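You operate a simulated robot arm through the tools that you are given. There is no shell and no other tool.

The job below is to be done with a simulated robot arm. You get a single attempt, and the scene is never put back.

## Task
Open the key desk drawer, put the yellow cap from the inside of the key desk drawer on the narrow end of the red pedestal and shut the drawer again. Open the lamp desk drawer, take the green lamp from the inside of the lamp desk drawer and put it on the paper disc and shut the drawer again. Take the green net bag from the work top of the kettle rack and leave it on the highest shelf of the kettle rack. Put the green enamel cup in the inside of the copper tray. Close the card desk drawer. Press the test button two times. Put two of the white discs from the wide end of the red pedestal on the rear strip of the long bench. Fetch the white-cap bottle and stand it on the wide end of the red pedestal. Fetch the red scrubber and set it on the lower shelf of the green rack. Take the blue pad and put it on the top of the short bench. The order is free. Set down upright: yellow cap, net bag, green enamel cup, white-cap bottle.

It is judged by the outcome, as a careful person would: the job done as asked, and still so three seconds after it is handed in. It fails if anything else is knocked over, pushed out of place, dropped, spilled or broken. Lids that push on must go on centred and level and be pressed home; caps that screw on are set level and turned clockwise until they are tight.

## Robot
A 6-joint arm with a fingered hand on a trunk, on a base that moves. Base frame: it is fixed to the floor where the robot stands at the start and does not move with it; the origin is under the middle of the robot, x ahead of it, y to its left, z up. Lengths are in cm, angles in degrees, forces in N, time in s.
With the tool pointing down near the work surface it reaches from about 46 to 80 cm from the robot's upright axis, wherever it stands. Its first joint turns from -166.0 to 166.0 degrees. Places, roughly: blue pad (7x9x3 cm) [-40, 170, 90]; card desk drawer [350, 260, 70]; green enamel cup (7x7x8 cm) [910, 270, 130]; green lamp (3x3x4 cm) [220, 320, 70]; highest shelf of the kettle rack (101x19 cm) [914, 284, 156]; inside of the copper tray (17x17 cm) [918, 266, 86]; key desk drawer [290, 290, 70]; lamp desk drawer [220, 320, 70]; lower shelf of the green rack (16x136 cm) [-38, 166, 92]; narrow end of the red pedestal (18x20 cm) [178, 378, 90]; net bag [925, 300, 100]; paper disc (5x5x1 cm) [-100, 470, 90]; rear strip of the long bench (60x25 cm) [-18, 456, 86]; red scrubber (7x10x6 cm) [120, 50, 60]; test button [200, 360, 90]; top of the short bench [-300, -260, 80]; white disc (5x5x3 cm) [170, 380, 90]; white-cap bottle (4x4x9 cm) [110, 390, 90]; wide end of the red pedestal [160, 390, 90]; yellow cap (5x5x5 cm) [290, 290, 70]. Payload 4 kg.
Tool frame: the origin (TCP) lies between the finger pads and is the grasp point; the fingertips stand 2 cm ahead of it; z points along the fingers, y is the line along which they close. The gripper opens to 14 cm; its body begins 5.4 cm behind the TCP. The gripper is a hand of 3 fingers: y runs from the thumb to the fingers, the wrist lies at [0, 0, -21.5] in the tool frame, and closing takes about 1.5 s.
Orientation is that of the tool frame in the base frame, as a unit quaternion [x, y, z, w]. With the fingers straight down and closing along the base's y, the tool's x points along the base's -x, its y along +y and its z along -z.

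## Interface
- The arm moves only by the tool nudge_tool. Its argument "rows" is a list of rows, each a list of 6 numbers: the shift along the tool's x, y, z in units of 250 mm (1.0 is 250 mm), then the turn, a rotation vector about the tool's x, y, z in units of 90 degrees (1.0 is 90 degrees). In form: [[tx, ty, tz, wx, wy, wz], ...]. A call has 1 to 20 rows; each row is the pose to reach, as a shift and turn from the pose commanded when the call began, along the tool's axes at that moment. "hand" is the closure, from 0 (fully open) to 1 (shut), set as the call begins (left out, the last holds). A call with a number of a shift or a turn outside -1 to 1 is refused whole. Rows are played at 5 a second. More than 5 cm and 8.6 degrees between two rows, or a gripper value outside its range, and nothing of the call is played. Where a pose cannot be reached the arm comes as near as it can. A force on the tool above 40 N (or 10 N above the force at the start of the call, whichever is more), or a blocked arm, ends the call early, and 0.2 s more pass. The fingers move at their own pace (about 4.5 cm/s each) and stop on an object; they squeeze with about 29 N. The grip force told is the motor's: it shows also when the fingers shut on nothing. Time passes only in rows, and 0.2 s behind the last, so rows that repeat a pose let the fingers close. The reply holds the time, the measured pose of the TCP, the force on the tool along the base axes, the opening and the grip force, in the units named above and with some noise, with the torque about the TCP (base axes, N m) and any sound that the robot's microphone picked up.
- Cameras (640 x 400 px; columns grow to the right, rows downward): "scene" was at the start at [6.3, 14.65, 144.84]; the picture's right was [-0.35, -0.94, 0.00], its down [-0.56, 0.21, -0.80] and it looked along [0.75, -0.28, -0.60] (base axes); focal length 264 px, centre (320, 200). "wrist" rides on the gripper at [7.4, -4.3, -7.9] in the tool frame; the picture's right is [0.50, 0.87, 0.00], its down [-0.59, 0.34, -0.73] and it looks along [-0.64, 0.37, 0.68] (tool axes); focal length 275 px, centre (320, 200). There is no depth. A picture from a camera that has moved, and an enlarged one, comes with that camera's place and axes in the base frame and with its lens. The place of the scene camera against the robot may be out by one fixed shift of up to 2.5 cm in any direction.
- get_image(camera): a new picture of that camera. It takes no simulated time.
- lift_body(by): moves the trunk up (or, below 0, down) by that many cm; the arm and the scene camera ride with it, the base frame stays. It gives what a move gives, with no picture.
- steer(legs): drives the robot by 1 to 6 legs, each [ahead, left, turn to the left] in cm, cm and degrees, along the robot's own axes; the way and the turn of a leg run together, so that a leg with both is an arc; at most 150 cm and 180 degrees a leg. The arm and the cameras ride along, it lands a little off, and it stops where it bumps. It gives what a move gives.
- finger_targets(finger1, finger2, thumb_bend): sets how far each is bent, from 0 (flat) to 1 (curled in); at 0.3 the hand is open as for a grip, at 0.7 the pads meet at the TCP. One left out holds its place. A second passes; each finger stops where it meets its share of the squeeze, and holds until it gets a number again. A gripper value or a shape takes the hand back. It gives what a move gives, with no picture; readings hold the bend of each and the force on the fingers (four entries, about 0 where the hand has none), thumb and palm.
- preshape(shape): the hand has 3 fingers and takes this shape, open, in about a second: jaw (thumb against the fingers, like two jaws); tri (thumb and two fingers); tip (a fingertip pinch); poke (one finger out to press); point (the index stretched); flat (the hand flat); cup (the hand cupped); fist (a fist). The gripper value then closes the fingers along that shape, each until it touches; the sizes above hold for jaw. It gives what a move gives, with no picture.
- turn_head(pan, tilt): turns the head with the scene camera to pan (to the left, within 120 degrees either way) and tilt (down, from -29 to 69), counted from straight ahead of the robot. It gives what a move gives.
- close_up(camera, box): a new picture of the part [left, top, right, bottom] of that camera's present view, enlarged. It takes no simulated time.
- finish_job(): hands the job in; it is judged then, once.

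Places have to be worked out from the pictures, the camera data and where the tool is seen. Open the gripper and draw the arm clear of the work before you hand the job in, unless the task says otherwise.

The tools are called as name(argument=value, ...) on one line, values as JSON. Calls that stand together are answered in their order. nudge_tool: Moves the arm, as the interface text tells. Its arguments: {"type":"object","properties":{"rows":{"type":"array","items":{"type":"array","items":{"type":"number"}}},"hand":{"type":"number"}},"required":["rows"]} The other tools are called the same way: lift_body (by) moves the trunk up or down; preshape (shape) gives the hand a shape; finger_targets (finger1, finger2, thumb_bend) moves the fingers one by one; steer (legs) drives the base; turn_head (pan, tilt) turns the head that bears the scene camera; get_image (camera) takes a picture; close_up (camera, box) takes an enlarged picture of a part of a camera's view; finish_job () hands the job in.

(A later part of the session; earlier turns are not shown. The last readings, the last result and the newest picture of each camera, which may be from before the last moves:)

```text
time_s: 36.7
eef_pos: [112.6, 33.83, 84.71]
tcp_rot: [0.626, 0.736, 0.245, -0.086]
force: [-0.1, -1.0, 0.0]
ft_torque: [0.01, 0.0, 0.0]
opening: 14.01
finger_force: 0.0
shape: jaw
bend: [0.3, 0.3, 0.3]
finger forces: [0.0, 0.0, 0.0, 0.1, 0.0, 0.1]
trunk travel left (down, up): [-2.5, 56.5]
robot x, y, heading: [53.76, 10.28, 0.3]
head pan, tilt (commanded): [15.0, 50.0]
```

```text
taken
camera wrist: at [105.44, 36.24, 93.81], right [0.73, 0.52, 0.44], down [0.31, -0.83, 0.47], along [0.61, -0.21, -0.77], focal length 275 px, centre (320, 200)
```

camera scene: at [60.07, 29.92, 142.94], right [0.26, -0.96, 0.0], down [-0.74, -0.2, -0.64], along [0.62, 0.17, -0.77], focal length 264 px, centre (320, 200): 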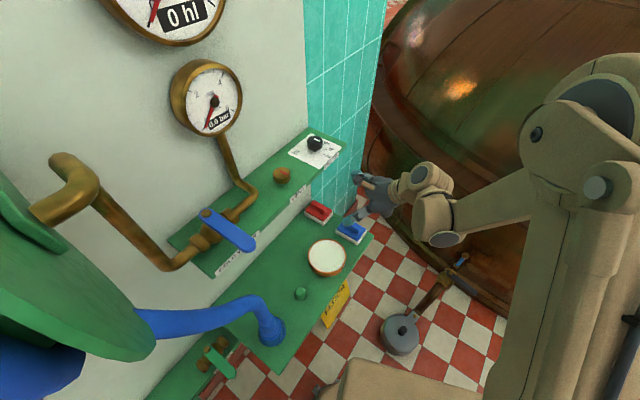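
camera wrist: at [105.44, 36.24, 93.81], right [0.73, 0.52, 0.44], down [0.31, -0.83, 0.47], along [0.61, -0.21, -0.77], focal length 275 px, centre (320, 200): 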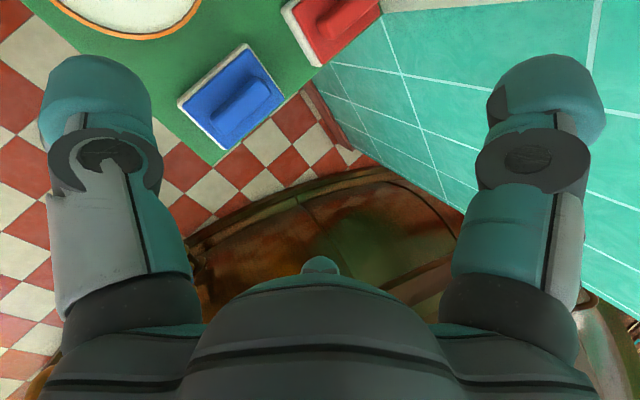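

Axes check out (tool z = (0.18, 0.47, −0.87)). I part-close to 0.2 and advance, first aligning laterally and going about 10 cm, then check.

nudge_tool(rows=[[0.029, 0.022, 0.135, 0, 0, 0], [0.057, 0.043, 0.27, 0, 0, 0], [0.0856, 0.0644, 0.4, 0, 0, 0], [0.0856, 0.0644, 0.4, 0, 0, 0]], hand=0.2)

get_image(camera="wrist")

close_up(camera="scene", box=[270, 130, 430, 230])

```text
time_s: 37.7
eef_pos: [115.5, 40.53, 77.41]
tcp_rot: [0.626, 0.735, 0.247, -0.085]
force: [0.1, -0.3, 0.0]
ft_torque: [0.0, -0.01, 0.01]
opening: 11.22
finger_force: 0.1
shape: jaw
bend: [0.24, 0.24, 0.23]
finger forces: [0.0, 0.1, 0.1, 0.0, 0.1, 0.0]
trunk travel left (down, up): [-2.5, 56.5]
robot x, y, heading: [53.59, 10.24, 0.1]
head pan, tilt (commanded): [15.0, 50.0]
```

```text
taken
camera wrist: at [108.36, 42.96, 86.47], right [0.73, 0.52, 0.44], down [0.31, -0.83, 0.47], along [0.61, -0.21, -0.77], focal length 275 px, centre (320, 200)
```

wrist: 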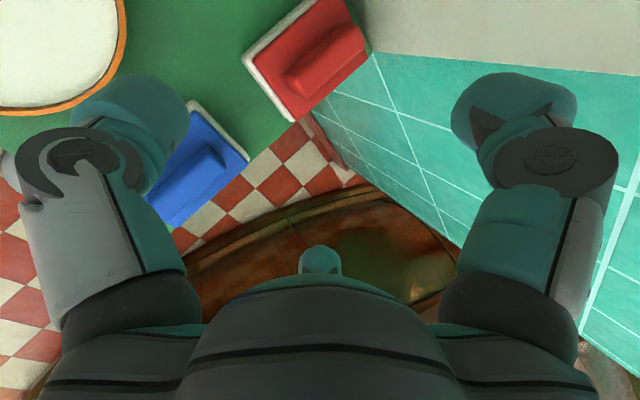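

```text
4.00 times, centred on (350, 180) of scene
camera zoom: at [59.88, 29.95, 142.94], right [0.26, -0.96, 0.0], down [-0.74, -0.2, -0.64], along [0.62, 0.17, -0.77], focal length 1054 px, centre (200, 280)
```

zoom: 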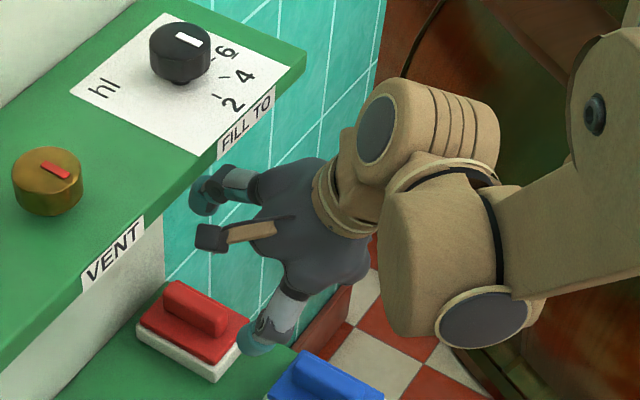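

The view places the scrubber's front edge mid at (116.9, 43.3), so I correct 0.3 cm east and go down the remaining 13.5 cm.

nudge_tool(rows=[[0.006, 0.01, 0.15, 0, 0, 0], [0.0144, 0.0224, 0.3, 0, 0, 0], [0.0144, 0.0224, 0.42, 0, 0, 0], [0.0144, 0.0224, 0.5, 0, 0, 0], [0.0144, 0.0224, 0.5416, 0, 0, 0]])

get_image(camera="wrist")

close_up(camera="scene", box=[270, 130, 430, 230])

```text
time_s: 38.9
eef_pos: [118.44, 47.18, 66.08]
tcp_rot: [0.626, 0.735, 0.246, -0.084]
force: [-0.6, -0.2, -0.6]
ft_torque: [-0.05, 0.05, 0.02]
opening: 11.23
finger_force: 0.1
shape: jaw
bend: [0.24, 0.24, 0.23]
finger forces: [0.0, 0.1, 0.0, 0.1, 0.0, 0.0]
trunk travel left (down, up): [-2.5, 56.5]
robot x, y, heading: [54.22, 10.36, 0.1]
head pan, tilt (commanded): [15.0, 50.0]
```

```text
taken
camera wrist: at [111.35, 49.61, 75.11], right [0.73, 0.52, 0.44], down [0.31, -0.83, 0.47], along [0.61, -0.21, -0.77], focal length 275 px, centre (320, 200)
```

wrist: 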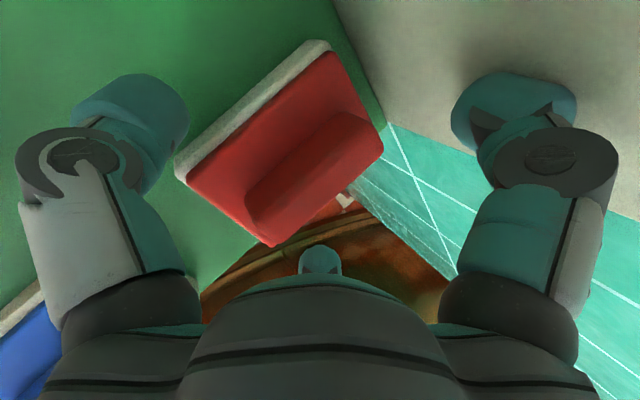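

```text
4.00 times, centred on (350, 180) of scene
camera zoom: at [59.92, 29.95, 142.94], right [0.26, -0.96, 0.0], down [-0.74, -0.2, -0.64], along [0.62, 0.17, -0.77], focal length 1054 px, centre (200, 280)
```

zoom: 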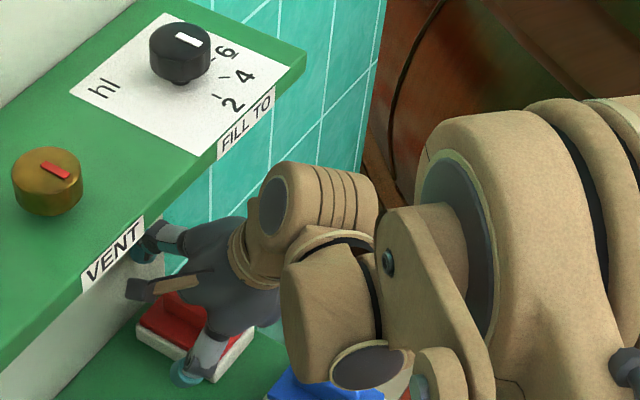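

No contact so far and the fingers straddle it. I zoom the wrist view to check centring before lowering further.

close_up(camera="wrist", box=[160, 30, 480, 230])

```text
2.00 times, centred on (320, 130) of wrist
camera zoom: at [111.35, 49.61, 75.11], right [0.73, 0.52, 0.44], down [0.31, -0.83, 0.47], along [0.61, -0.21, -0.77], focal length 551 px, centre (320, 340)
```

zoom: 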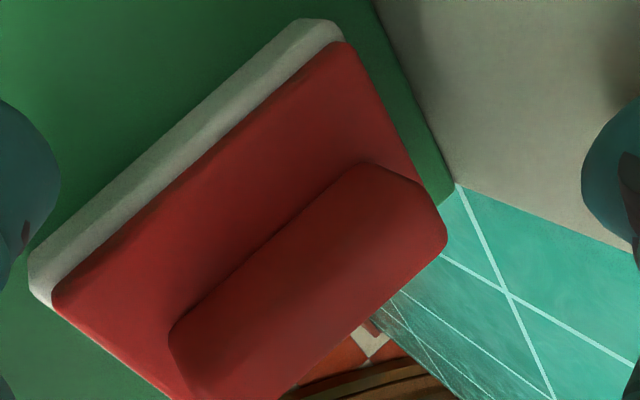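

The scrubber centre comes out at (118.3, 47.8), so the TCP is 0.3 cm east of it. I make a small correction and lower by 0.8 cm.

nudge_tool(rows=[[-0.004, -0.009, 0.014, 0, 0, 0], [-0.008, -0.018, 0.028, 0, 0, 0]])

nudge_tool(rows=[[0, 0, 0, 0, 0, 0], [0, 0, 0, 0, 0, 0], [0, 0, 0, 0, 0, 0], [0, 0, 0, 0, 0, 0], [0, 0, 0, 0, 0, 0], [0, 0, 0, 0, 0, 0], [0, 0, 0, 0, 0, 0], [0, 0, 0, 0, 0, 0]], hand=1)

get_image(camera="wrist")

close_up(camera="scene", box=[270, 130, 430, 230])

```text
time_s: 39.5
eef_pos: [118.24, 47.36, 65.32]
tcp_rot: [0.626, 0.736, 0.245, -0.084]
force: [-0.4, 0.8, -0.2]
ft_torque: [0.0, -0.01, -0.01]
opening: 11.22
finger_force: 0.2
shape: jaw
bend: [0.24, 0.24, 0.23]
finger forces: [0.1, 0.1, 0.0, 0.0, 0.0, 0.1]
trunk travel left (down, up): [-2.5, 56.5]
robot x, y, heading: [54.22, 10.2, 0.2]
head pan, tilt (commanded): [15.0, 50.0]
```

```text
time_s: 41.3
eef_pos: [118.21, 47.25, 65.33]
tcp_rot: [0.625, 0.736, 0.246, -0.085]
force: [0.7, 4.1, 7.5]
ft_torque: [0.07, -0.03, -0.09]
opening: 6.53
finger_force: 28.7
shape: jaw
bend: [0.36, 0.34, 0.35]
finger forces: [22.4, 22.4, 0.1, 0.0, 23.5, 0.0]
trunk travel left (down, up): [-2.5, 56.5]
robot x, y, heading: [53.73, 10.03, 0.2]
head pan, tilt (commanded): [15.0, 50.0]
```

```text
taken
camera wrist: at [111.05, 49.73, 74.34], right [0.73, 0.52, 0.44], down [0.31, -0.83, 0.47], along [0.61, -0.21, -0.77], focal length 275 px, centre (320, 200)
```

wrist: 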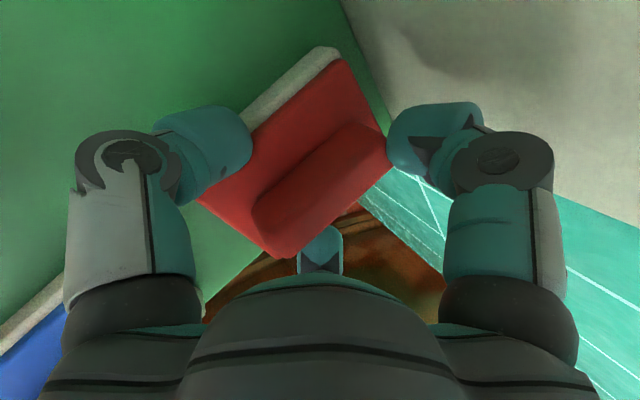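

```text
4.00 times, centred on (350, 180) of scene
camera zoom: at [59.84, 29.94, 142.95], right [0.26, -0.96, 0.0], down [-0.74, -0.2, -0.64], along [0.62, 0.17, -0.77], focal length 1054 px, centre (200, 280)
```

zoom: 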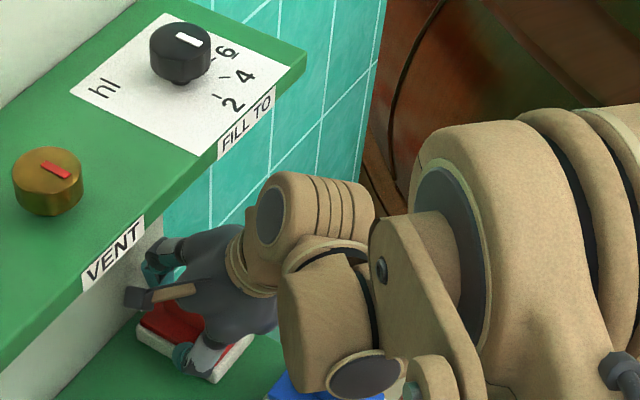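

All three fingers hold at about 22 N each. I withdraw along the reverse of the approach axis, which lifts and backs out together, clear of the blue brush.

nudge_tool(rows=[[0, 0, -0.06, 0, 0, 0], [0, 0, -0.16, 0, 0, 0], [0, 0, -0.28, 0, 0, 0], [0, 0, -0.4, 0, 0, 0], [0, 0, -0.56, 0, 0, 0], [0, 0, -0.72, 0, 0, 0], [0, 0, -0.88, 0, 0, 0]])

get_image(camera="wrist")

get_image(camera="scene")

```text
time_s: 42.9
eef_pos: [114.01, 36.98, 84.29]
tcp_rot: [0.626, 0.735, 0.247, -0.085]
force: [0.7, 0.1, -0.7]
ft_torque: [0.0, -0.04, 0.02]
opening: 4.67
finger_force: 29.0
shape: jaw
bend: [1.0, 0.47, 0.43]
finger forces: [3.3, 3.9, 0.0, 0.0, 3.2, 0.0]
trunk travel left (down, up): [-2.5, 56.5]
robot x, y, heading: [53.58, 10.01, 0.3]
head pan, tilt (commanded): [15.0, 50.0]
```

```text
taken
camera wrist: at [106.9, 39.32, 93.4], right [0.73, 0.52, 0.44], down [0.31, -0.83, 0.47], along [0.61, -0.21, -0.77], focal length 275 px, centre (320, 200)
```

wrist: 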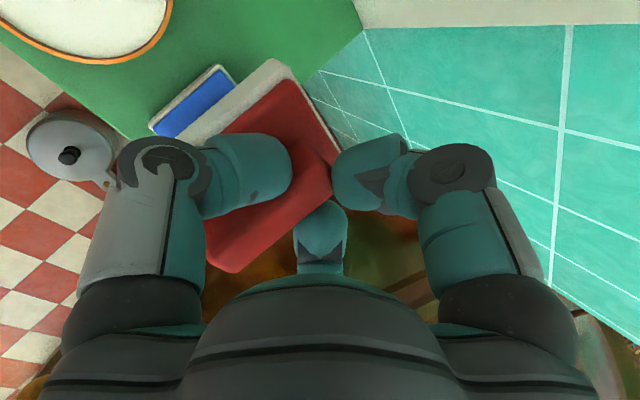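

```text
taken
camera scene: at [59.78, 29.93, 142.95], right [0.26, -0.97, 0.0], down [-0.74, -0.2, -0.64], along [0.62, 0.17, -0.77], focal length 264 px, centre (320, 200)
```

scene: 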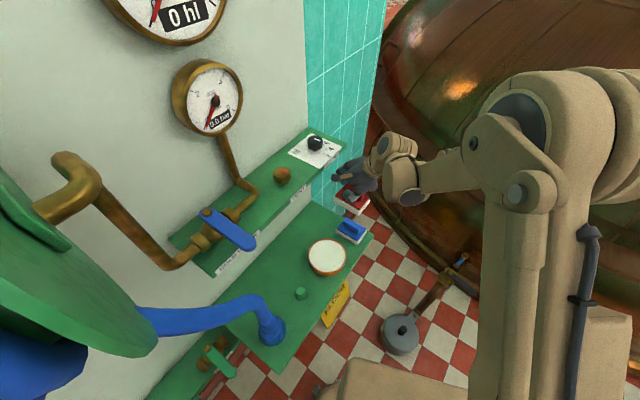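

The readings changed: opening 4.67 and only about 3 N per finger, with finger 1 fully curled, so the scrubber slipped in the hand. I look closely before moving any further.

close_up(camera="scene", box=[300, 120, 428, 200])

close_up(camera="wrist", box=[100, 50, 480, 290])

```text
5.00 times, centred on (364, 160) of scene
camera zoom: at [59.78, 29.93, 142.95], right [0.26, -0.97, 0.0], down [-0.74, -0.2, -0.64], along [0.62, 0.17, -0.77], focal length 1318 px, centre (100, 400)
```

zoom: 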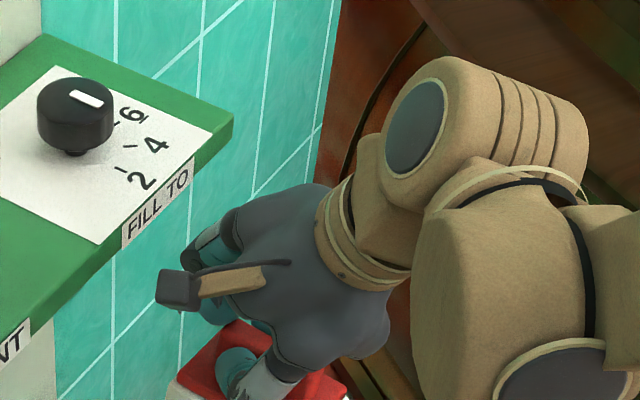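

```text
1.67 times, centred on (290, 170) of wrist
camera zoom: at [106.9, 39.32, 93.4], right [0.73, 0.52, 0.44], down [0.31, -0.83, 0.47], along [0.61, -0.21, -0.77], focal length 459 px, centre (370, 250)
```

zoom: 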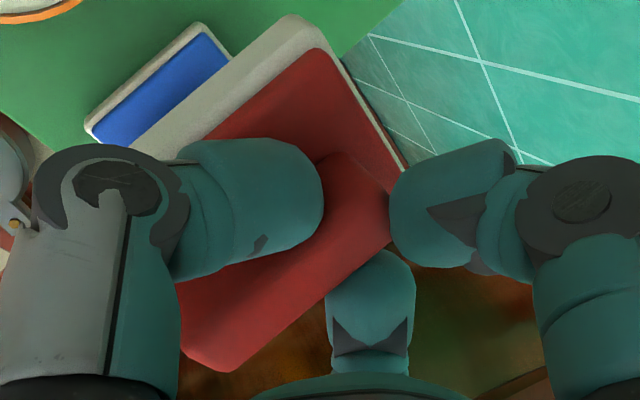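

It now hangs by its handle between the three fingers. I let a short time pass without moving to see whether the hold is steady.

nudge_tool(rows=[[0, 0, 0, 0, 0, 0], [0, 0, 0, 0, 0, 0], [0, 0, 0, 0, 0, 0], [0, 0, 0, 0, 0, 0]], hand=1)

close_up(camera="wrist", box=[100, 50, 480, 290])

```text
time_s: 43.9
eef_pos: [114.08, 36.91, 84.32]
tcp_rot: [0.626, 0.735, 0.245, -0.085]
force: [-0.1, -0.4, -0.5]
ft_torque: [-0.01, -0.02, -0.02]
opening: 4.67
finger_force: 28.9
shape: jaw
bend: [1.0, 0.47, 0.43]
finger forces: [3.3, 3.9, 0.1, 0.1, 3.3, 0.1]
trunk travel left (down, up): [-2.5, 56.5]
robot x, y, heading: [53.91, 10.14, 0.0]
head pan, tilt (commanded): [15.0, 50.0]
```

```text
1.67 times, centred on (290, 170) of wrist
camera zoom: at [107.0, 39.34, 93.33], right [0.73, 0.52, 0.44], down [0.31, -0.83, 0.47], along [0.61, -0.21, -0.77], focal length 459 px, centre (370, 250)
```

zoom: 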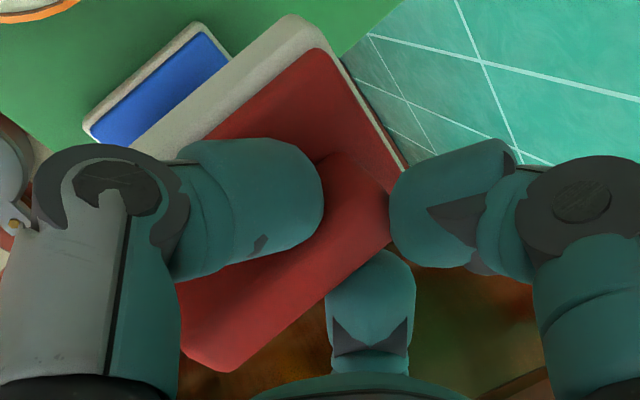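

The hold is steady and the brush is light (under 1 N), so it's safe to carry gently. I retract toward the robot and up, away from the shelf.

nudge_tool(rows=[[-0.033, -0.06, -0.108, 0, 0, 0], [-0.066, -0.119, -0.215, 0, 0, 0], [-0.099, -0.179, -0.323, 0, 0, 0], [-0.132, -0.238, -0.43, 0, 0, 0], [-0.165, -0.298, -0.538, 0, 0, 0], [-0.198, -0.357, -0.645, 0, 0, 0], [-0.231, -0.417, -0.753, 0, 0, 0], [-0.264, -0.476, -0.86, 0, 0, 0]])

get_image(camera="scene")

```text
time_s: 45.7
eef_pos: [100.17, 20.01, 97.11]
tcp_rot: [0.626, 0.736, 0.245, -0.085]
force: [0.3, -1.0, -0.3]
ft_torque: [0.04, -0.04, 0.03]
opening: 4.69
finger_force: 28.7
shape: jaw
bend: [1.0, 0.47, 0.43]
finger forces: [3.2, 3.8, 0.1, 0.0, 3.2, 0.0]
trunk travel left (down, up): [-2.5, 56.5]
robot x, y, heading: [53.78, 10.2, 0.2]
head pan, tilt (commanded): [15.0, 50.0]
```

```text
taken
camera scene: at [59.75, 29.93, 142.95], right [0.26, -0.97, 0.0], down [-0.74, -0.2, -0.64], along [0.62, 0.17, -0.77], focal length 264 px, centre (320, 200)
```

scene: 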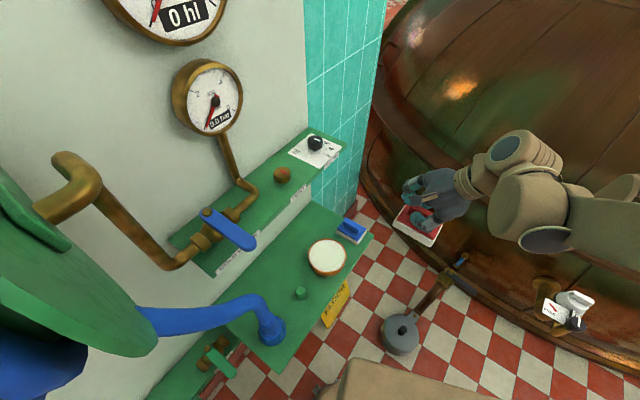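

The brush is safely in hand over the open floor. I now drive backward along the wall and turn left to go round its end near (−155, 159) toward the green rack.

steer(legs=[[-140, -10, 0], [-130, 0, 0], [0, 0, 90]])

turn_head(pan=0, tilt=15)

get_image(camera="scene")

turn_head(pan=-60, tilt=15)

get_image(camera="scene")

turn_head(pan=60, tilt=15)

get_image(camera="scene")

```text
time_s: 62.6
eef_pos: [-224.95, 45.77, 96.94]
tcp_rot: [-0.078, 0.962, 0.115, -0.234]
force: [-0.6, 0.7, -1.0]
ft_torque: [0.03, 0.02, 0.03]
opening: 4.67
finger_force: 29.1
shape: jaw
bend: [1.0, 0.47, 0.43]
finger forces: [3.2, 3.6, 0.0, 0.0, 2.9, 0.0]
trunk travel left (down, up): [-2.5, 56.5]
robot x, y, heading: [-214.78, -0.46, 90.4]
head pan, tilt (commanded): [15.0, 50.0]
```

```text
time_s: 63.6
eef_pos: [-224.92, 45.73, 96.95]
tcp_rot: [-0.078, 0.962, 0.114, -0.234]
force: [0.1, -0.6, -1.0]
ft_torque: [0.0, 0.03, 0.01]
opening: 4.67
finger_force: 29.3
shape: jaw
bend: [1.0, 0.47, 0.43]
finger forces: [3.2, 3.6, 0.0, 0.1, 3.0, 0.0]
trunk travel left (down, up): [-2.5, 56.5]
robot x, y, heading: [-214.79, -0.87, 90.3]
head pan, tilt (commanded): [0.0, 15.0]
```

```text
taken
camera scene: at [-233.92, 5.35, 148.29], right [1.0, 0.01, 0.0], down [0.0, -0.26, -0.97], along [-0.01, 0.97, -0.26], focal length 264 px, centre (320, 200)
```

scene: 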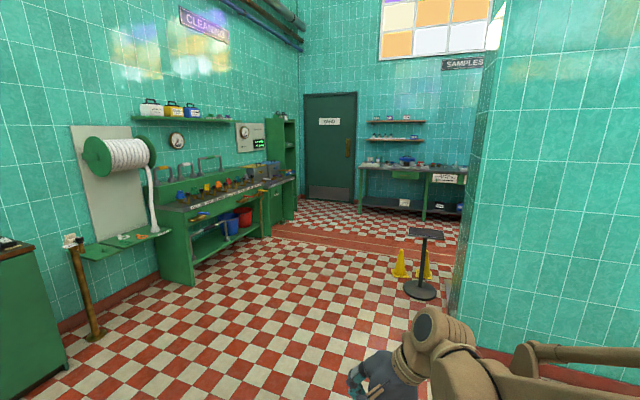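

```text
time_s: 64.9
eef_pos: [-224.97, 45.71, 97.09]
tcp_rot: [-0.078, 0.962, 0.115, -0.234]
force: [0.8, 0.0, -1.2]
ft_torque: [0.0, 0.01, 0.0]
opening: 4.68
finger_force: 29.0
shape: jaw
bend: [1.0, 0.47, 0.43]
finger forces: [3.2, 3.6, 0.1, 0.0, 3.0, 0.1]
trunk travel left (down, up): [-2.5, 56.5]
robot x, y, heading: [-215.11, -0.7, 90.1]
head pan, tilt (commanded): [-60.0, 15.0]
```

```text
taken
camera scene: at [-225.81, 0.73, 148.3], right [0.51, -0.86, 0.0], down [-0.22, -0.13, -0.97], along [0.83, 0.49, -0.26], focal length 264 px, centre (320, 200)
```

scene: 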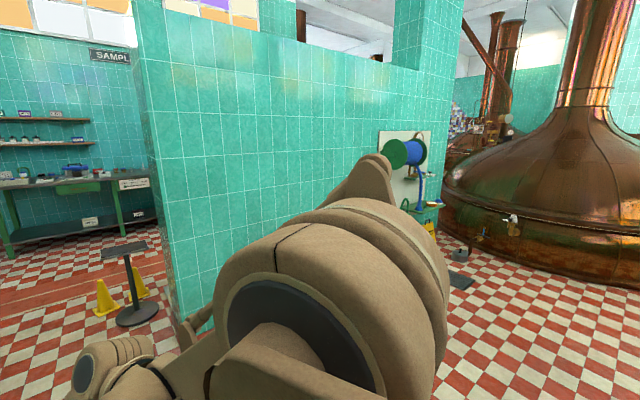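

```text
time_s: 66.9
eef_pos: [-224.94, 45.7, 97.03]
tcp_rot: [-0.078, 0.962, 0.114, -0.234]
force: [-0.1, -0.8, -0.3]
ft_torque: [0.03, 0.0, 0.03]
opening: 4.68
finger_force: 29.1
shape: jaw
bend: [1.0, 0.47, 0.43]
finger forces: [3.3, 3.5, 0.1, 0.0, 2.8, 0.1]
trunk travel left (down, up): [-2.5, 56.5]
robot x, y, heading: [-215.07, -0.89, 90.1]
head pan, tilt (commanded): [60.0, 15.0]
```

```text
taken
camera scene: at [-241.98, 0.63, 148.3], right [0.5, 0.87, 0.0], down [0.22, -0.13, -0.97], along [-0.84, 0.48, -0.26], focal length 264 px, centre (320, 200)
```

scene: 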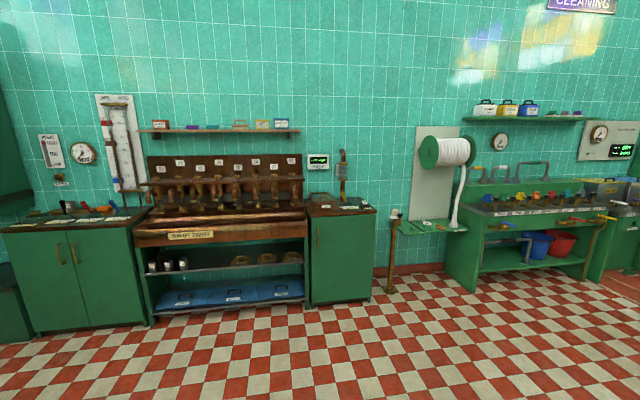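

The room beyond the partition opens up: a long bench at the back, and a stand near (−141, 226). I drive ahead to y≈190 and look right toward the rack.

steer(legs=[[100, 0, 0], [95, 0, 0]])

turn_head(pan=-85, tilt=20)

get_image(camera="scene")

turn_head(pan=-35, tilt=20)

get_image(camera="scene")

```text
time_s: 76.6
eef_pos: [-228.16, 240.09, 97.0]
tcp_rot: [-0.084, 0.962, 0.113, -0.234]
force: [-0.5, -1.3, -0.1]
ft_torque: [0.01, 0.0, -0.03]
opening: 4.67
finger_force: 29.3
shape: jaw
bend: [1.0, 0.47, 0.43]
finger forces: [3.1, 3.6, 0.1, 0.0, 3.0, 0.0]
trunk travel left (down, up): [-2.5, 56.5]
robot x, y, heading: [-217.65, 193.89, 90.9]
head pan, tilt (commanded): [60.0, 15.0]
```

```text
time_s: 78.9
eef_pos: [-228.24, 240.1, 97.01]
tcp_rot: [-0.084, 0.962, 0.113, -0.234]
force: [0.2, -0.3, -0.5]
ft_torque: [-0.02, 0.01, 0.0]
opening: 4.64
finger_force: 29.4
shape: jaw
bend: [1.0, 0.47, 0.43]
finger forces: [3.1, 3.6, 0.0, 0.0, 3.0, 0.0]
trunk travel left (down, up): [-2.5, 56.5]
robot x, y, heading: [-217.71, 193.65, 91.1]
head pan, tilt (commanded): [-85.0, 20.0]
```

```text
taken
camera scene: at [-227.22, 191.23, 147.49], right [0.1, -0.99, 0.0], down [-0.34, -0.04, -0.94], along [0.93, 0.1, -0.34], focal length 264 px, centre (320, 200)
```

scene: 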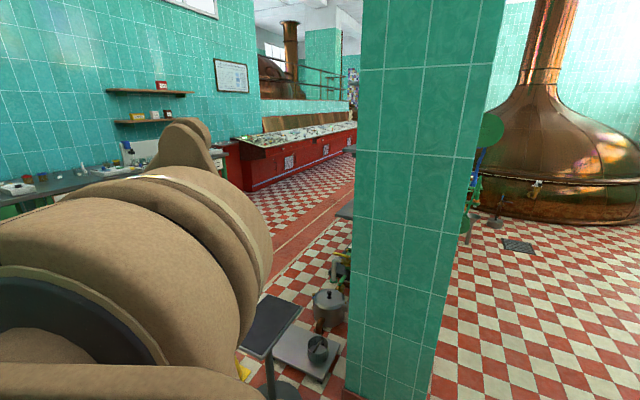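

```text
time_s: 80.1
eef_pos: [-228.12, 240.08, 97.07]
tcp_rot: [-0.084, 0.962, 0.113, -0.234]
force: [0.8, 0.7, -1.2]
ft_torque: [-0.02, 0.0, 0.02]
opening: 4.67
finger_force: 29.0
shape: jaw
bend: [1.0, 0.47, 0.43]
finger forces: [3.2, 3.7, 0.0, 0.0, 3.0, 0.0]
trunk travel left (down, up): [-2.5, 56.5]
robot x, y, heading: [-217.85, 193.78, 90.9]
head pan, tilt (commanded): [-35.0, 20.0]
```

```text
taken
camera scene: at [-231.27, 197.97, 147.49], right [0.83, -0.56, 0.0], down [-0.19, -0.28, -0.94], along [0.53, 0.78, -0.34], focal length 264 px, centre (320, 200)
```

scene: 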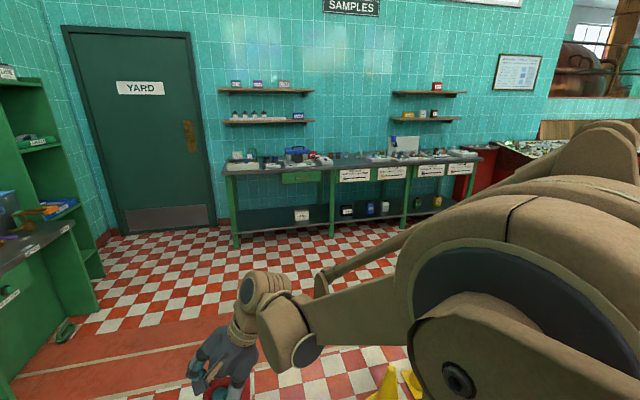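

In room axes (rotated −21°) the rack runs along u≈−163…−27 at v≈141, with the stand and cones to its west. I turn to face the far bench, go ahead past the cones, then strafe right into the corridor.

steer(legs=[[0, 0, -21.9], [95, 5, 0], [90, 0, 0]])

turn_head(pan=-90, tilt=25)

get_image(camera="scene")

turn_head(pan=-40, tilt=25)

get_image(camera="scene")

```text
time_s: 90.5
eef_pos: [-149.51, 415.05, 96.97]
tcp_rot: [0.099, 0.961, 0.155, -0.209]
force: [-0.1, 0.8, -1.0]
ft_torque: [0.03, 0.03, -0.03]
opening: 4.66
finger_force: 29.0
shape: jaw
bend: [1.0, 0.47, 0.43]
finger forces: [3.2, 3.6, 0.1, 0.0, 2.9, 0.0]
trunk travel left (down, up): [-2.5, 56.5]
robot x, y, heading: [-157.23, 368.11, 69.4]
head pan, tilt (commanded): [-35.0, 20.0]
```

```text
time_s: 91.8
eef_pos: [-149.44, 414.95, 97.04]
tcp_rot: [0.099, 0.961, 0.155, -0.209]
force: [0.1, 0.3, -1.4]
ft_torque: [-0.02, 0.01, -0.04]
opening: 4.67
finger_force: 29.2
shape: jaw
bend: [1.0, 0.47, 0.43]
finger forces: [3.2, 3.5, 0.0, 0.1, 2.9, 0.0]
trunk travel left (down, up): [-2.5, 56.5]
robot x, y, heading: [-156.55, 368.05, 69.1]
head pan, tilt (commanded): [-90.0, 25.0]
```

```text
taken
camera scene: at [-166.64, 368.59, 146.68], right [-0.35, -0.94, 0.0], down [-0.4, 0.15, -0.91], along [0.85, -0.32, -0.42], focal length 264 px, centre (320, 200)
```

scene: 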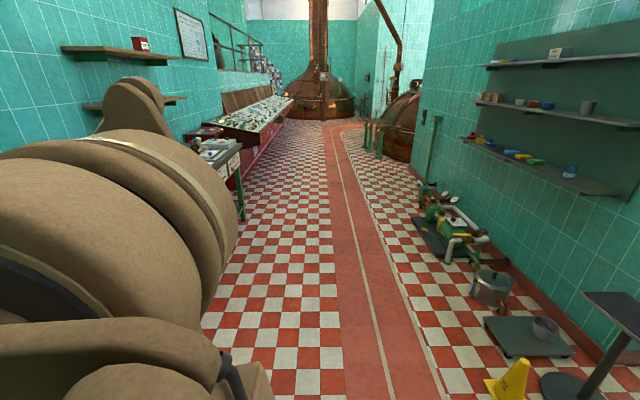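

```text
time_s: 92.9
eef_pos: [-149.58, 415.03, 97.0]
tcp_rot: [0.099, 0.96, 0.155, -0.209]
force: [0.5, 0.2, -1.1]
ft_torque: [0.03, 0.0, 0.01]
opening: 4.69
finger_force: 28.6
shape: jaw
bend: [1.0, 0.47, 0.43]
finger forces: [3.2, 3.6, 0.0, 0.0, 2.9, 0.0]
trunk travel left (down, up): [-2.5, 56.5]
robot x, y, heading: [-156.86, 368.26, 68.7]
head pan, tilt (commanded): [-40.0, 25.0]
```

```text
taken
camera scene: at [-167.2, 376.34, 146.68], right [0.49, -0.87, 0.0], down [-0.37, -0.21, -0.91], along [0.79, 0.44, -0.42], focal length 264 px, centre (320, 200)
```

scene: 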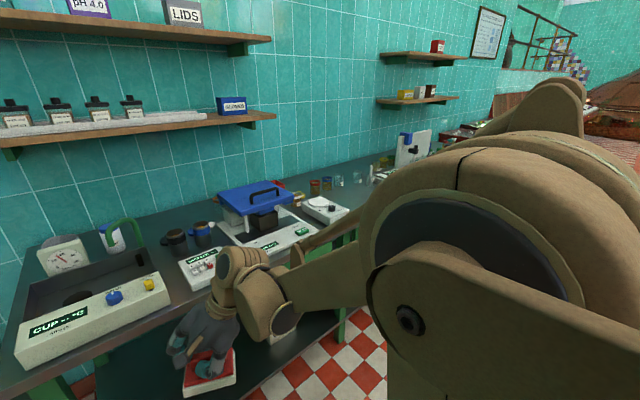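

I can now see the green rack on the partition's back face (lower shelf z≈94, next shelf ≈126) with pump gear on the floor before it. I strafe right along the corridor to face the rack's middle, then look at the shelf.

steer(legs=[[-25, -150, 0]])

turn_head(pan=-120, tilt=25)

get_image(camera="scene")

```text
refused: leg 1 is longer than a leg can be; nothing moved
```

```text
time_s: 94.5
eef_pos: [-149.54, 415.03, 96.92]
tcp_rot: [0.099, 0.961, 0.155, -0.208]
force: [-0.9, 0.0, -0.5]
ft_torque: [0.02, 0.01, 0.0]
opening: 4.66
finger_force: 29.6
shape: jaw
bend: [1.0, 0.47, 0.43]
finger forces: [3.3, 3.6, 0.0, 0.1, 2.8, 0.0]
trunk travel left (down, up): [-2.5, 56.5]
robot x, y, heading: [-156.79, 368.09, 69.0]
head pan, tilt (commanded): [-120.0, 25.0]
```

```text
taken
camera scene: at [-169.42, 364.72, 146.68], right [-0.77, -0.63, 0.0], down [-0.27, 0.33, -0.91], along [0.57, -0.7, -0.42], focal length 264 px, centre (320, 200)
```

scene: 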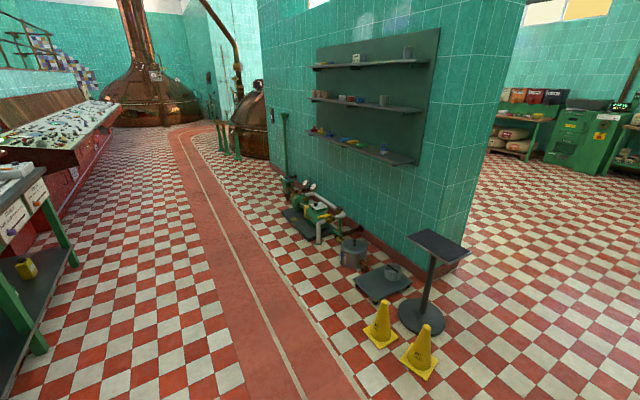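

The leg was too long (diagonal over 150). I now have a fine overview of the wall rack; I strafe right 140 cm and look again.

steer(legs=[[-20, -140, 0], [0, 0, 90]])

turn_head(pan=90, tilt=30)

get_image(camera="scene")

close_up(camera="scene", box=[200, 60, 440, 210])

```text
time_s: 105.3
eef_pos: [-79.46, 307.43, 97.02]
tcp_rot: [-0.613, 0.746, -0.039, -0.257]
force: [0.2, 0.0, -1.4]
ft_torque: [0.0, -0.01, -0.01]
opening: 4.66
finger_force: 28.1
shape: jaw
bend: [1.0, 0.47, 0.43]
finger forces: [3.2, 3.6, 0.0, 0.1, 2.6, 0.0]
trunk travel left (down, up): [-2.5, 56.5]
robot x, y, heading: [-32.45, 300.02, 159.8]
head pan, tilt (commanded): [-120.0, 25.0]
```

```text
time_s: 108.3
eef_pos: [-79.5, 307.55, 97.0]
tcp_rot: [-0.612, 0.746, -0.04, -0.257]
force: [-0.9, -0.5, -1.2]
ft_torque: [-0.01, 0.02, 0.03]
opening: 4.66
finger_force: 28.8
shape: jaw
bend: [1.0, 0.47, 0.43]
finger forces: [3.1, 3.5, 0.0, 0.0, 2.5, 0.0]
trunk travel left (down, up): [-2.5, 56.5]
robot x, y, heading: [-33.05, 300.63, 159.8]
head pan, tilt (commanded): [90.0, 30.0]
```

```text
taken
camera scene: at [-40.5, 272.25, 145.88], right [-0.94, 0.35, 0.0], down [0.17, 0.47, -0.87], along [-0.3, -0.81, -0.5], focal length 264 px, centre (320, 200)
```

scene: 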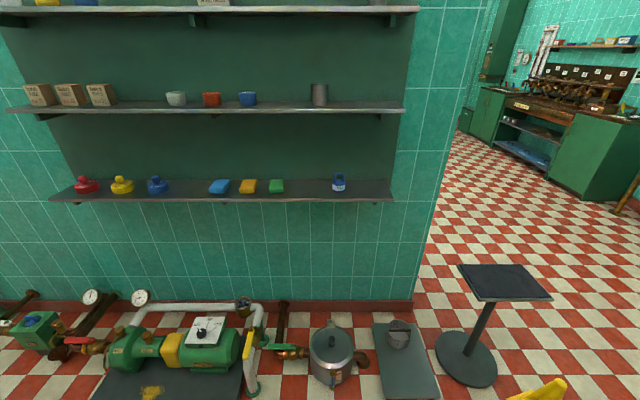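

```text
2.67 times, centred on (320, 135) of scene
camera zoom: at [-40.5, 272.25, 145.88], right [-0.94, 0.35, 0.0], down [0.17, 0.47, -0.87], along [-0.3, -0.81, -0.5], focal length 703 px, centre (320, 373)
```

zoom: 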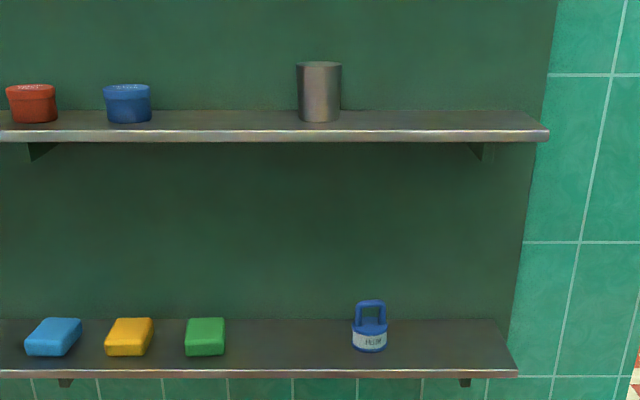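

The lower shelf has a free gap between the green pad and the small blue magnet, near u≈−129. I swing the arm round to the robot's left side (toward the rack) along an arc, raising it, in three gentle moves.

nudge_tool(rows=[[0.12, -0.009, 0.018, 0, 0, 0], [0.242, -0.017, 0.037, 0, 0, 0], [0.363, -0.026, 0.055, 0, 0, 0], [0.485, -0.034, 0.073, 0, 0, 0], [0.606, -0.043, 0.091, 0, 0, 0], [0.727, -0.051, 0.11, 0, 0, 0], [0.848, -0.06, 0.128, 0, 0, 0]])

nudge_tool(rows=[[0.111, -0.075, 0.014, 0, 0, 0], [0.222, -0.15, 0.027, 0, 0, 0], [0.333, -0.225, 0.041, 0, 0, 0], [0.443, -0.299, 0.055, 0, 0, 0], [0.554, -0.374, 0.069, 0, 0, 0], [0.665, -0.449, 0.082, 0, 0, 0], [0.776, -0.524, 0.096, 0, 0, 0]])

nudge_tool(rows=[[0.075, -0.104, 0.007, 0.0165, 0.0097, -0.033], [0.151, -0.208, 0.013, 0.033, 0.0194, -0.066], [0.226, -0.312, 0.02, 0.0495, 0.0292, -0.0987], [0.301, -0.416, 0.027, 0.066, 0.0389, -0.1315], [0.377, -0.52, 0.033, 0.0824, 0.0486, -0.1644], [0.452, -0.624, 0.04, 0.0989, 0.0583, -0.1973]])

get_image(camera="scene")

```text
time_s: 110.0
eef_pos: [-81.78, 286.95, 102.94]
tcp_rot: [-0.611, 0.748, -0.039, -0.258]
force: [-0.5, -0.7, -0.4]
ft_torque: [-0.02, 0.03, 0.02]
opening: 4.67
finger_force: 29.0
shape: jaw
bend: [1.0, 0.47, 0.43]
finger forces: [3.2, 3.4, 0.1, 0.1, 2.5, 0.0]
trunk travel left (down, up): [-2.5, 56.5]
robot x, y, heading: [-32.85, 300.96, 160.0]
head pan, tilt (commanded): [90.0, 30.0]
```

```text
time_s: 111.5
eef_pos: [-72.67, 265.44, 105.98]
tcp_rot: [-0.612, 0.747, -0.038, -0.257]
force: [0.4, 0.3, -0.7]
ft_torque: [-0.02, -0.01, 0.01]
opening: 4.63
finger_force: 28.6
shape: jaw
bend: [1.0, 0.47, 0.43]
finger forces: [3.1, 3.5, 0.0, 0.0, 2.5, 0.1]
trunk travel left (down, up): [-2.5, 56.5]
robot x, y, heading: [-32.99, 300.55, 159.6]
head pan, tilt (commanded): [90.0, 30.0]
```

```text
time_s: 113.0
eef_pos: [-59.73, 251.05, 105.89]
tcp_rot: [0.736, -0.625, 0.085, 0.245]
force: [-0.4, -0.4, -1.6]
ft_torque: [-0.02, -0.04, -0.04]
opening: 4.64
finger_force: 29.3
shape: jaw
bend: [1.0, 0.47, 0.43]
finger forces: [3.0, 3.5, 0.0, 0.0, 2.5, 0.0]
trunk travel left (down, up): [-2.5, 56.5]
robot x, y, heading: [-32.88, 300.31, 159.5]
head pan, tilt (commanded): [90.0, 30.0]
```

```text
taken
camera scene: at [-40.48, 272.18, 145.87], right [-0.94, 0.35, 0.0], down [0.17, 0.47, -0.87], along [-0.3, -0.81, -0.5], focal length 264 px, centre (320, 200)
```

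scene: 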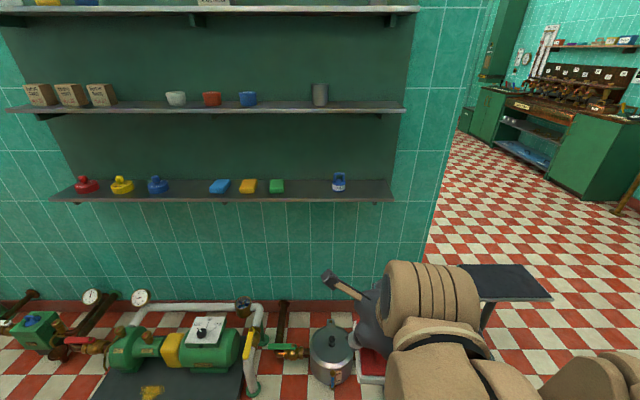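

The arm now points at the rack with the brush in hand. I tilt the head down to check the floor gear near where the base will go.

turn_head(pan=90, tilt=60)

get_image(camera="scene")

get_image(camera="wrist")

```text
time_s: 113.9
eef_pos: [-59.76, 251.07, 105.85]
tcp_rot: [0.736, -0.625, 0.085, 0.245]
force: [-0.2, 0.0, -1.3]
ft_torque: [0.02, -0.03, 0.02]
opening: 4.63
finger_force: 29.1
shape: jaw
bend: [1.0, 0.47, 0.43]
finger forces: [3.1, 3.5, 0.0, 0.0, 2.6, 0.0]
trunk travel left (down, up): [-2.5, 56.5]
robot x, y, heading: [-33.07, 300.46, 159.7]
head pan, tilt (commanded): [90.0, 60.0]
```

```text
taken
camera scene: at [-39.66, 274.44, 141.67], right [-0.94, 0.35, 0.0], down [0.3, 0.81, -0.5], along [-0.17, -0.47, -0.87], focal length 264 px, centre (320, 200)
```

scene: 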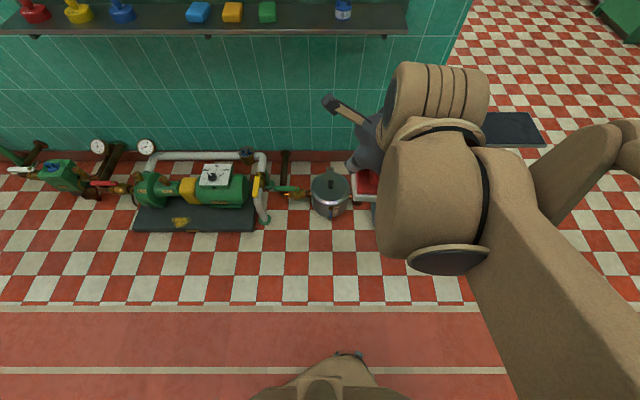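

```text
taken
camera wrist: at [-52.66, 248.72, 114.9], right [-0.73, -0.52, 0.44], down [-0.31, 0.83, 0.47], along [-0.61, 0.21, -0.77], focal length 275 px, centre (320, 200)
```

wrist: 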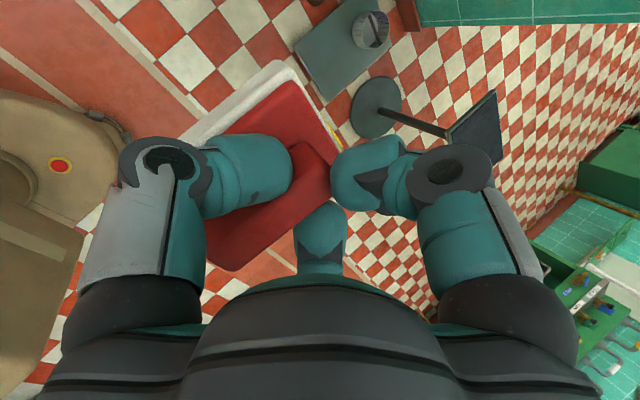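

The floor gear ends by v≈184 and the base's left side is 26 cm from its middle, so I can go 45 cm left toward the rack and 14 back safely.

steer(legs=[[-14, 45, 0]])

turn_head(pan=80, tilt=35)

get_image(camera="scene")

get_image(camera="wrist")

```text
time_s: 116.7
eef_pos: [-61.81, 203.68, 105.88]
tcp_rot: [0.737, -0.624, 0.085, 0.246]
force: [-0.3, 0.3, -0.8]
ft_torque: [0.0, -0.02, -0.02]
opening: 4.65
finger_force: 29.3
shape: jaw
bend: [1.0, 0.47, 0.43]
finger forces: [3.0, 3.4, 0.0, 0.1, 2.6, 0.0]
trunk travel left (down, up): [-2.5, 56.5]
robot x, y, heading: [-35.34, 253.22, 160.0]
head pan, tilt (commanded): [90.0, 60.0]
```

```text
time_s: 117.6
eef_pos: [-61.92, 203.59, 105.81]
tcp_rot: [0.736, -0.624, 0.085, 0.246]
force: [0.5, -0.4, -0.2]
ft_torque: [-0.01, -0.02, 0.0]
opening: 4.64
finger_force: 28.9
shape: jaw
bend: [1.0, 0.47, 0.43]
finger forces: [2.9, 3.4, 0.0, 0.0, 2.4, 0.0]
trunk travel left (down, up): [-2.5, 56.5]
robot x, y, heading: [-35.13, 253.07, 160.1]
head pan, tilt (commanded): [80.0, 35.0]
```

```text
taken
camera scene: at [-44.1, 225.7, 145.09], right [-0.87, 0.5, 0.0], down [0.29, 0.5, -0.82], along [-0.41, -0.71, -0.57], focal length 264 px, centre (320, 200)
```

scene: 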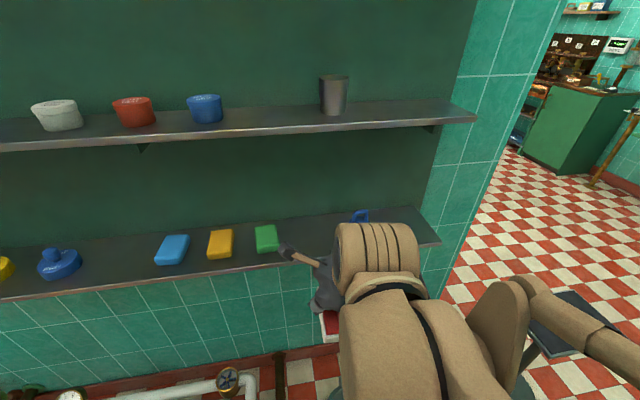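

```text
taken
camera wrist: at [-54.85, 201.27, 114.9], right [-0.73, -0.53, 0.44], down [-0.31, 0.83, 0.47], along [-0.61, 0.2, -0.77], focal length 275 px, centre (320, 200)
```

wrist: 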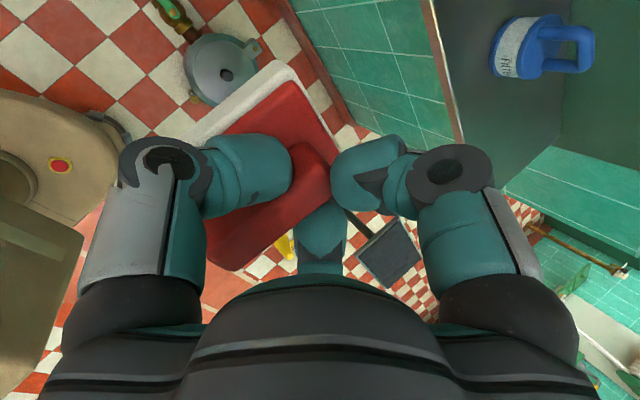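

TCP is at u≈−131, v≈168, in front of the gap. I zoom on the shelf gap to measure the height between the lower and middle shelves.

close_up(camera="scene", box=[200, 80, 456, 240])

close_up(camera="scene", box=[240, 200, 400, 300])

```text
2.50 times, centred on (328, 160) of scene
camera zoom: at [-44.1, 225.7, 145.09], right [-0.87, 0.5, 0.0], down [0.29, 0.5, -0.82], along [-0.41, -0.71, -0.57], focal length 659 px, centre (300, 300)
```

zoom: 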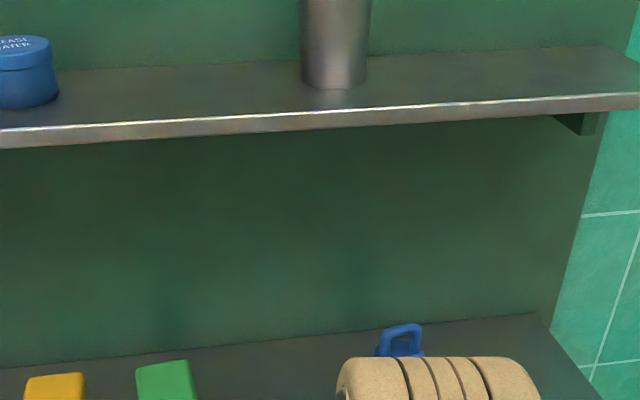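

```text
4.00 times, centred on (320, 250) of scene
camera zoom: at [-44.1, 225.7, 145.09], right [-0.87, 0.5, 0.0], down [0.29, 0.5, -0.82], along [-0.41, -0.71, -0.57], focal length 1054 px, centre (320, 0)
```

zoom: 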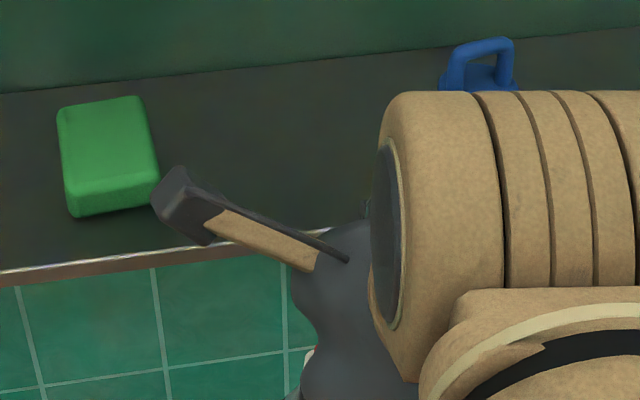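

The middle shelf's underside is about 33 cm above the lower shelf (z≈92), similar to the earlier geometry. I move to a point 12 cm back along the tool axis from the drop place (u −130.7, v 142).

nudge_tool(rows=[[0.105, 0.061, 0.054, 0, 0, 0], [0.211, 0.123, 0.108, 0, 0, 0], [0.316, 0.184, 0.162, 0, 0, 0], [0.421, 0.245, 0.216, 0, 0, 0], [0.527, 0.307, 0.27, 0, 0, 0], [0.632, 0.368, 0.324, 0, 0, 0]])

get_image(camera="wrist")

get_image(camera="scene")

```text
time_s: 119.0
eef_pos: [-68.79, 194.11, 111.16]
tcp_rot: [0.721, -0.643, 0.078, 0.247]
force: [-0.1, 0.3, -1.2]
ft_torque: [-0.03, -0.01, 0.02]
opening: 4.66
finger_force: 29.6
shape: jaw
bend: [1.0, 0.47, 0.43]
finger forces: [3.1, 3.8, 0.0, 0.1, 2.8, 0.0]
trunk travel left (down, up): [-2.5, 56.5]
robot x, y, heading: [-35.42, 253.05, 159.8]
head pan, tilt (commanded): [80.0, 35.0]
stopped in row 6: the arm was blocked; the commanded pose is now the measured one
```

```text
taken
camera wrist: at [-61.93, 191.31, 120.19], right [-0.76, -0.49, 0.44], down [-0.27, 0.84, 0.47], along [-0.6, 0.24, -0.77], focal length 275 px, centre (320, 200)
```

wrist: 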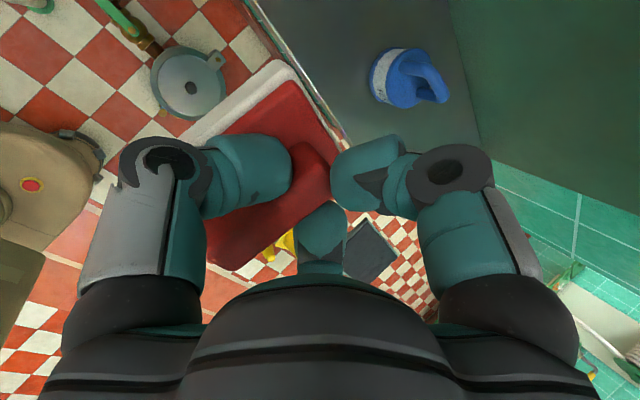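

```text
taken
camera scene: at [-44.15, 225.73, 145.1], right [-0.87, 0.5, 0.0], down [0.29, 0.5, -0.82], along [-0.41, -0.71, -0.57], focal length 264 px, centre (320, 200)
```

scene: 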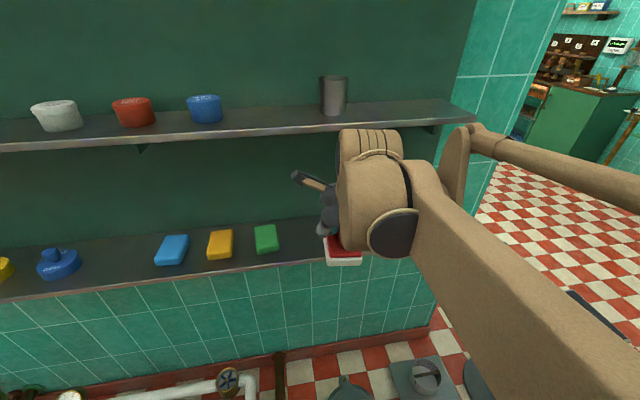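

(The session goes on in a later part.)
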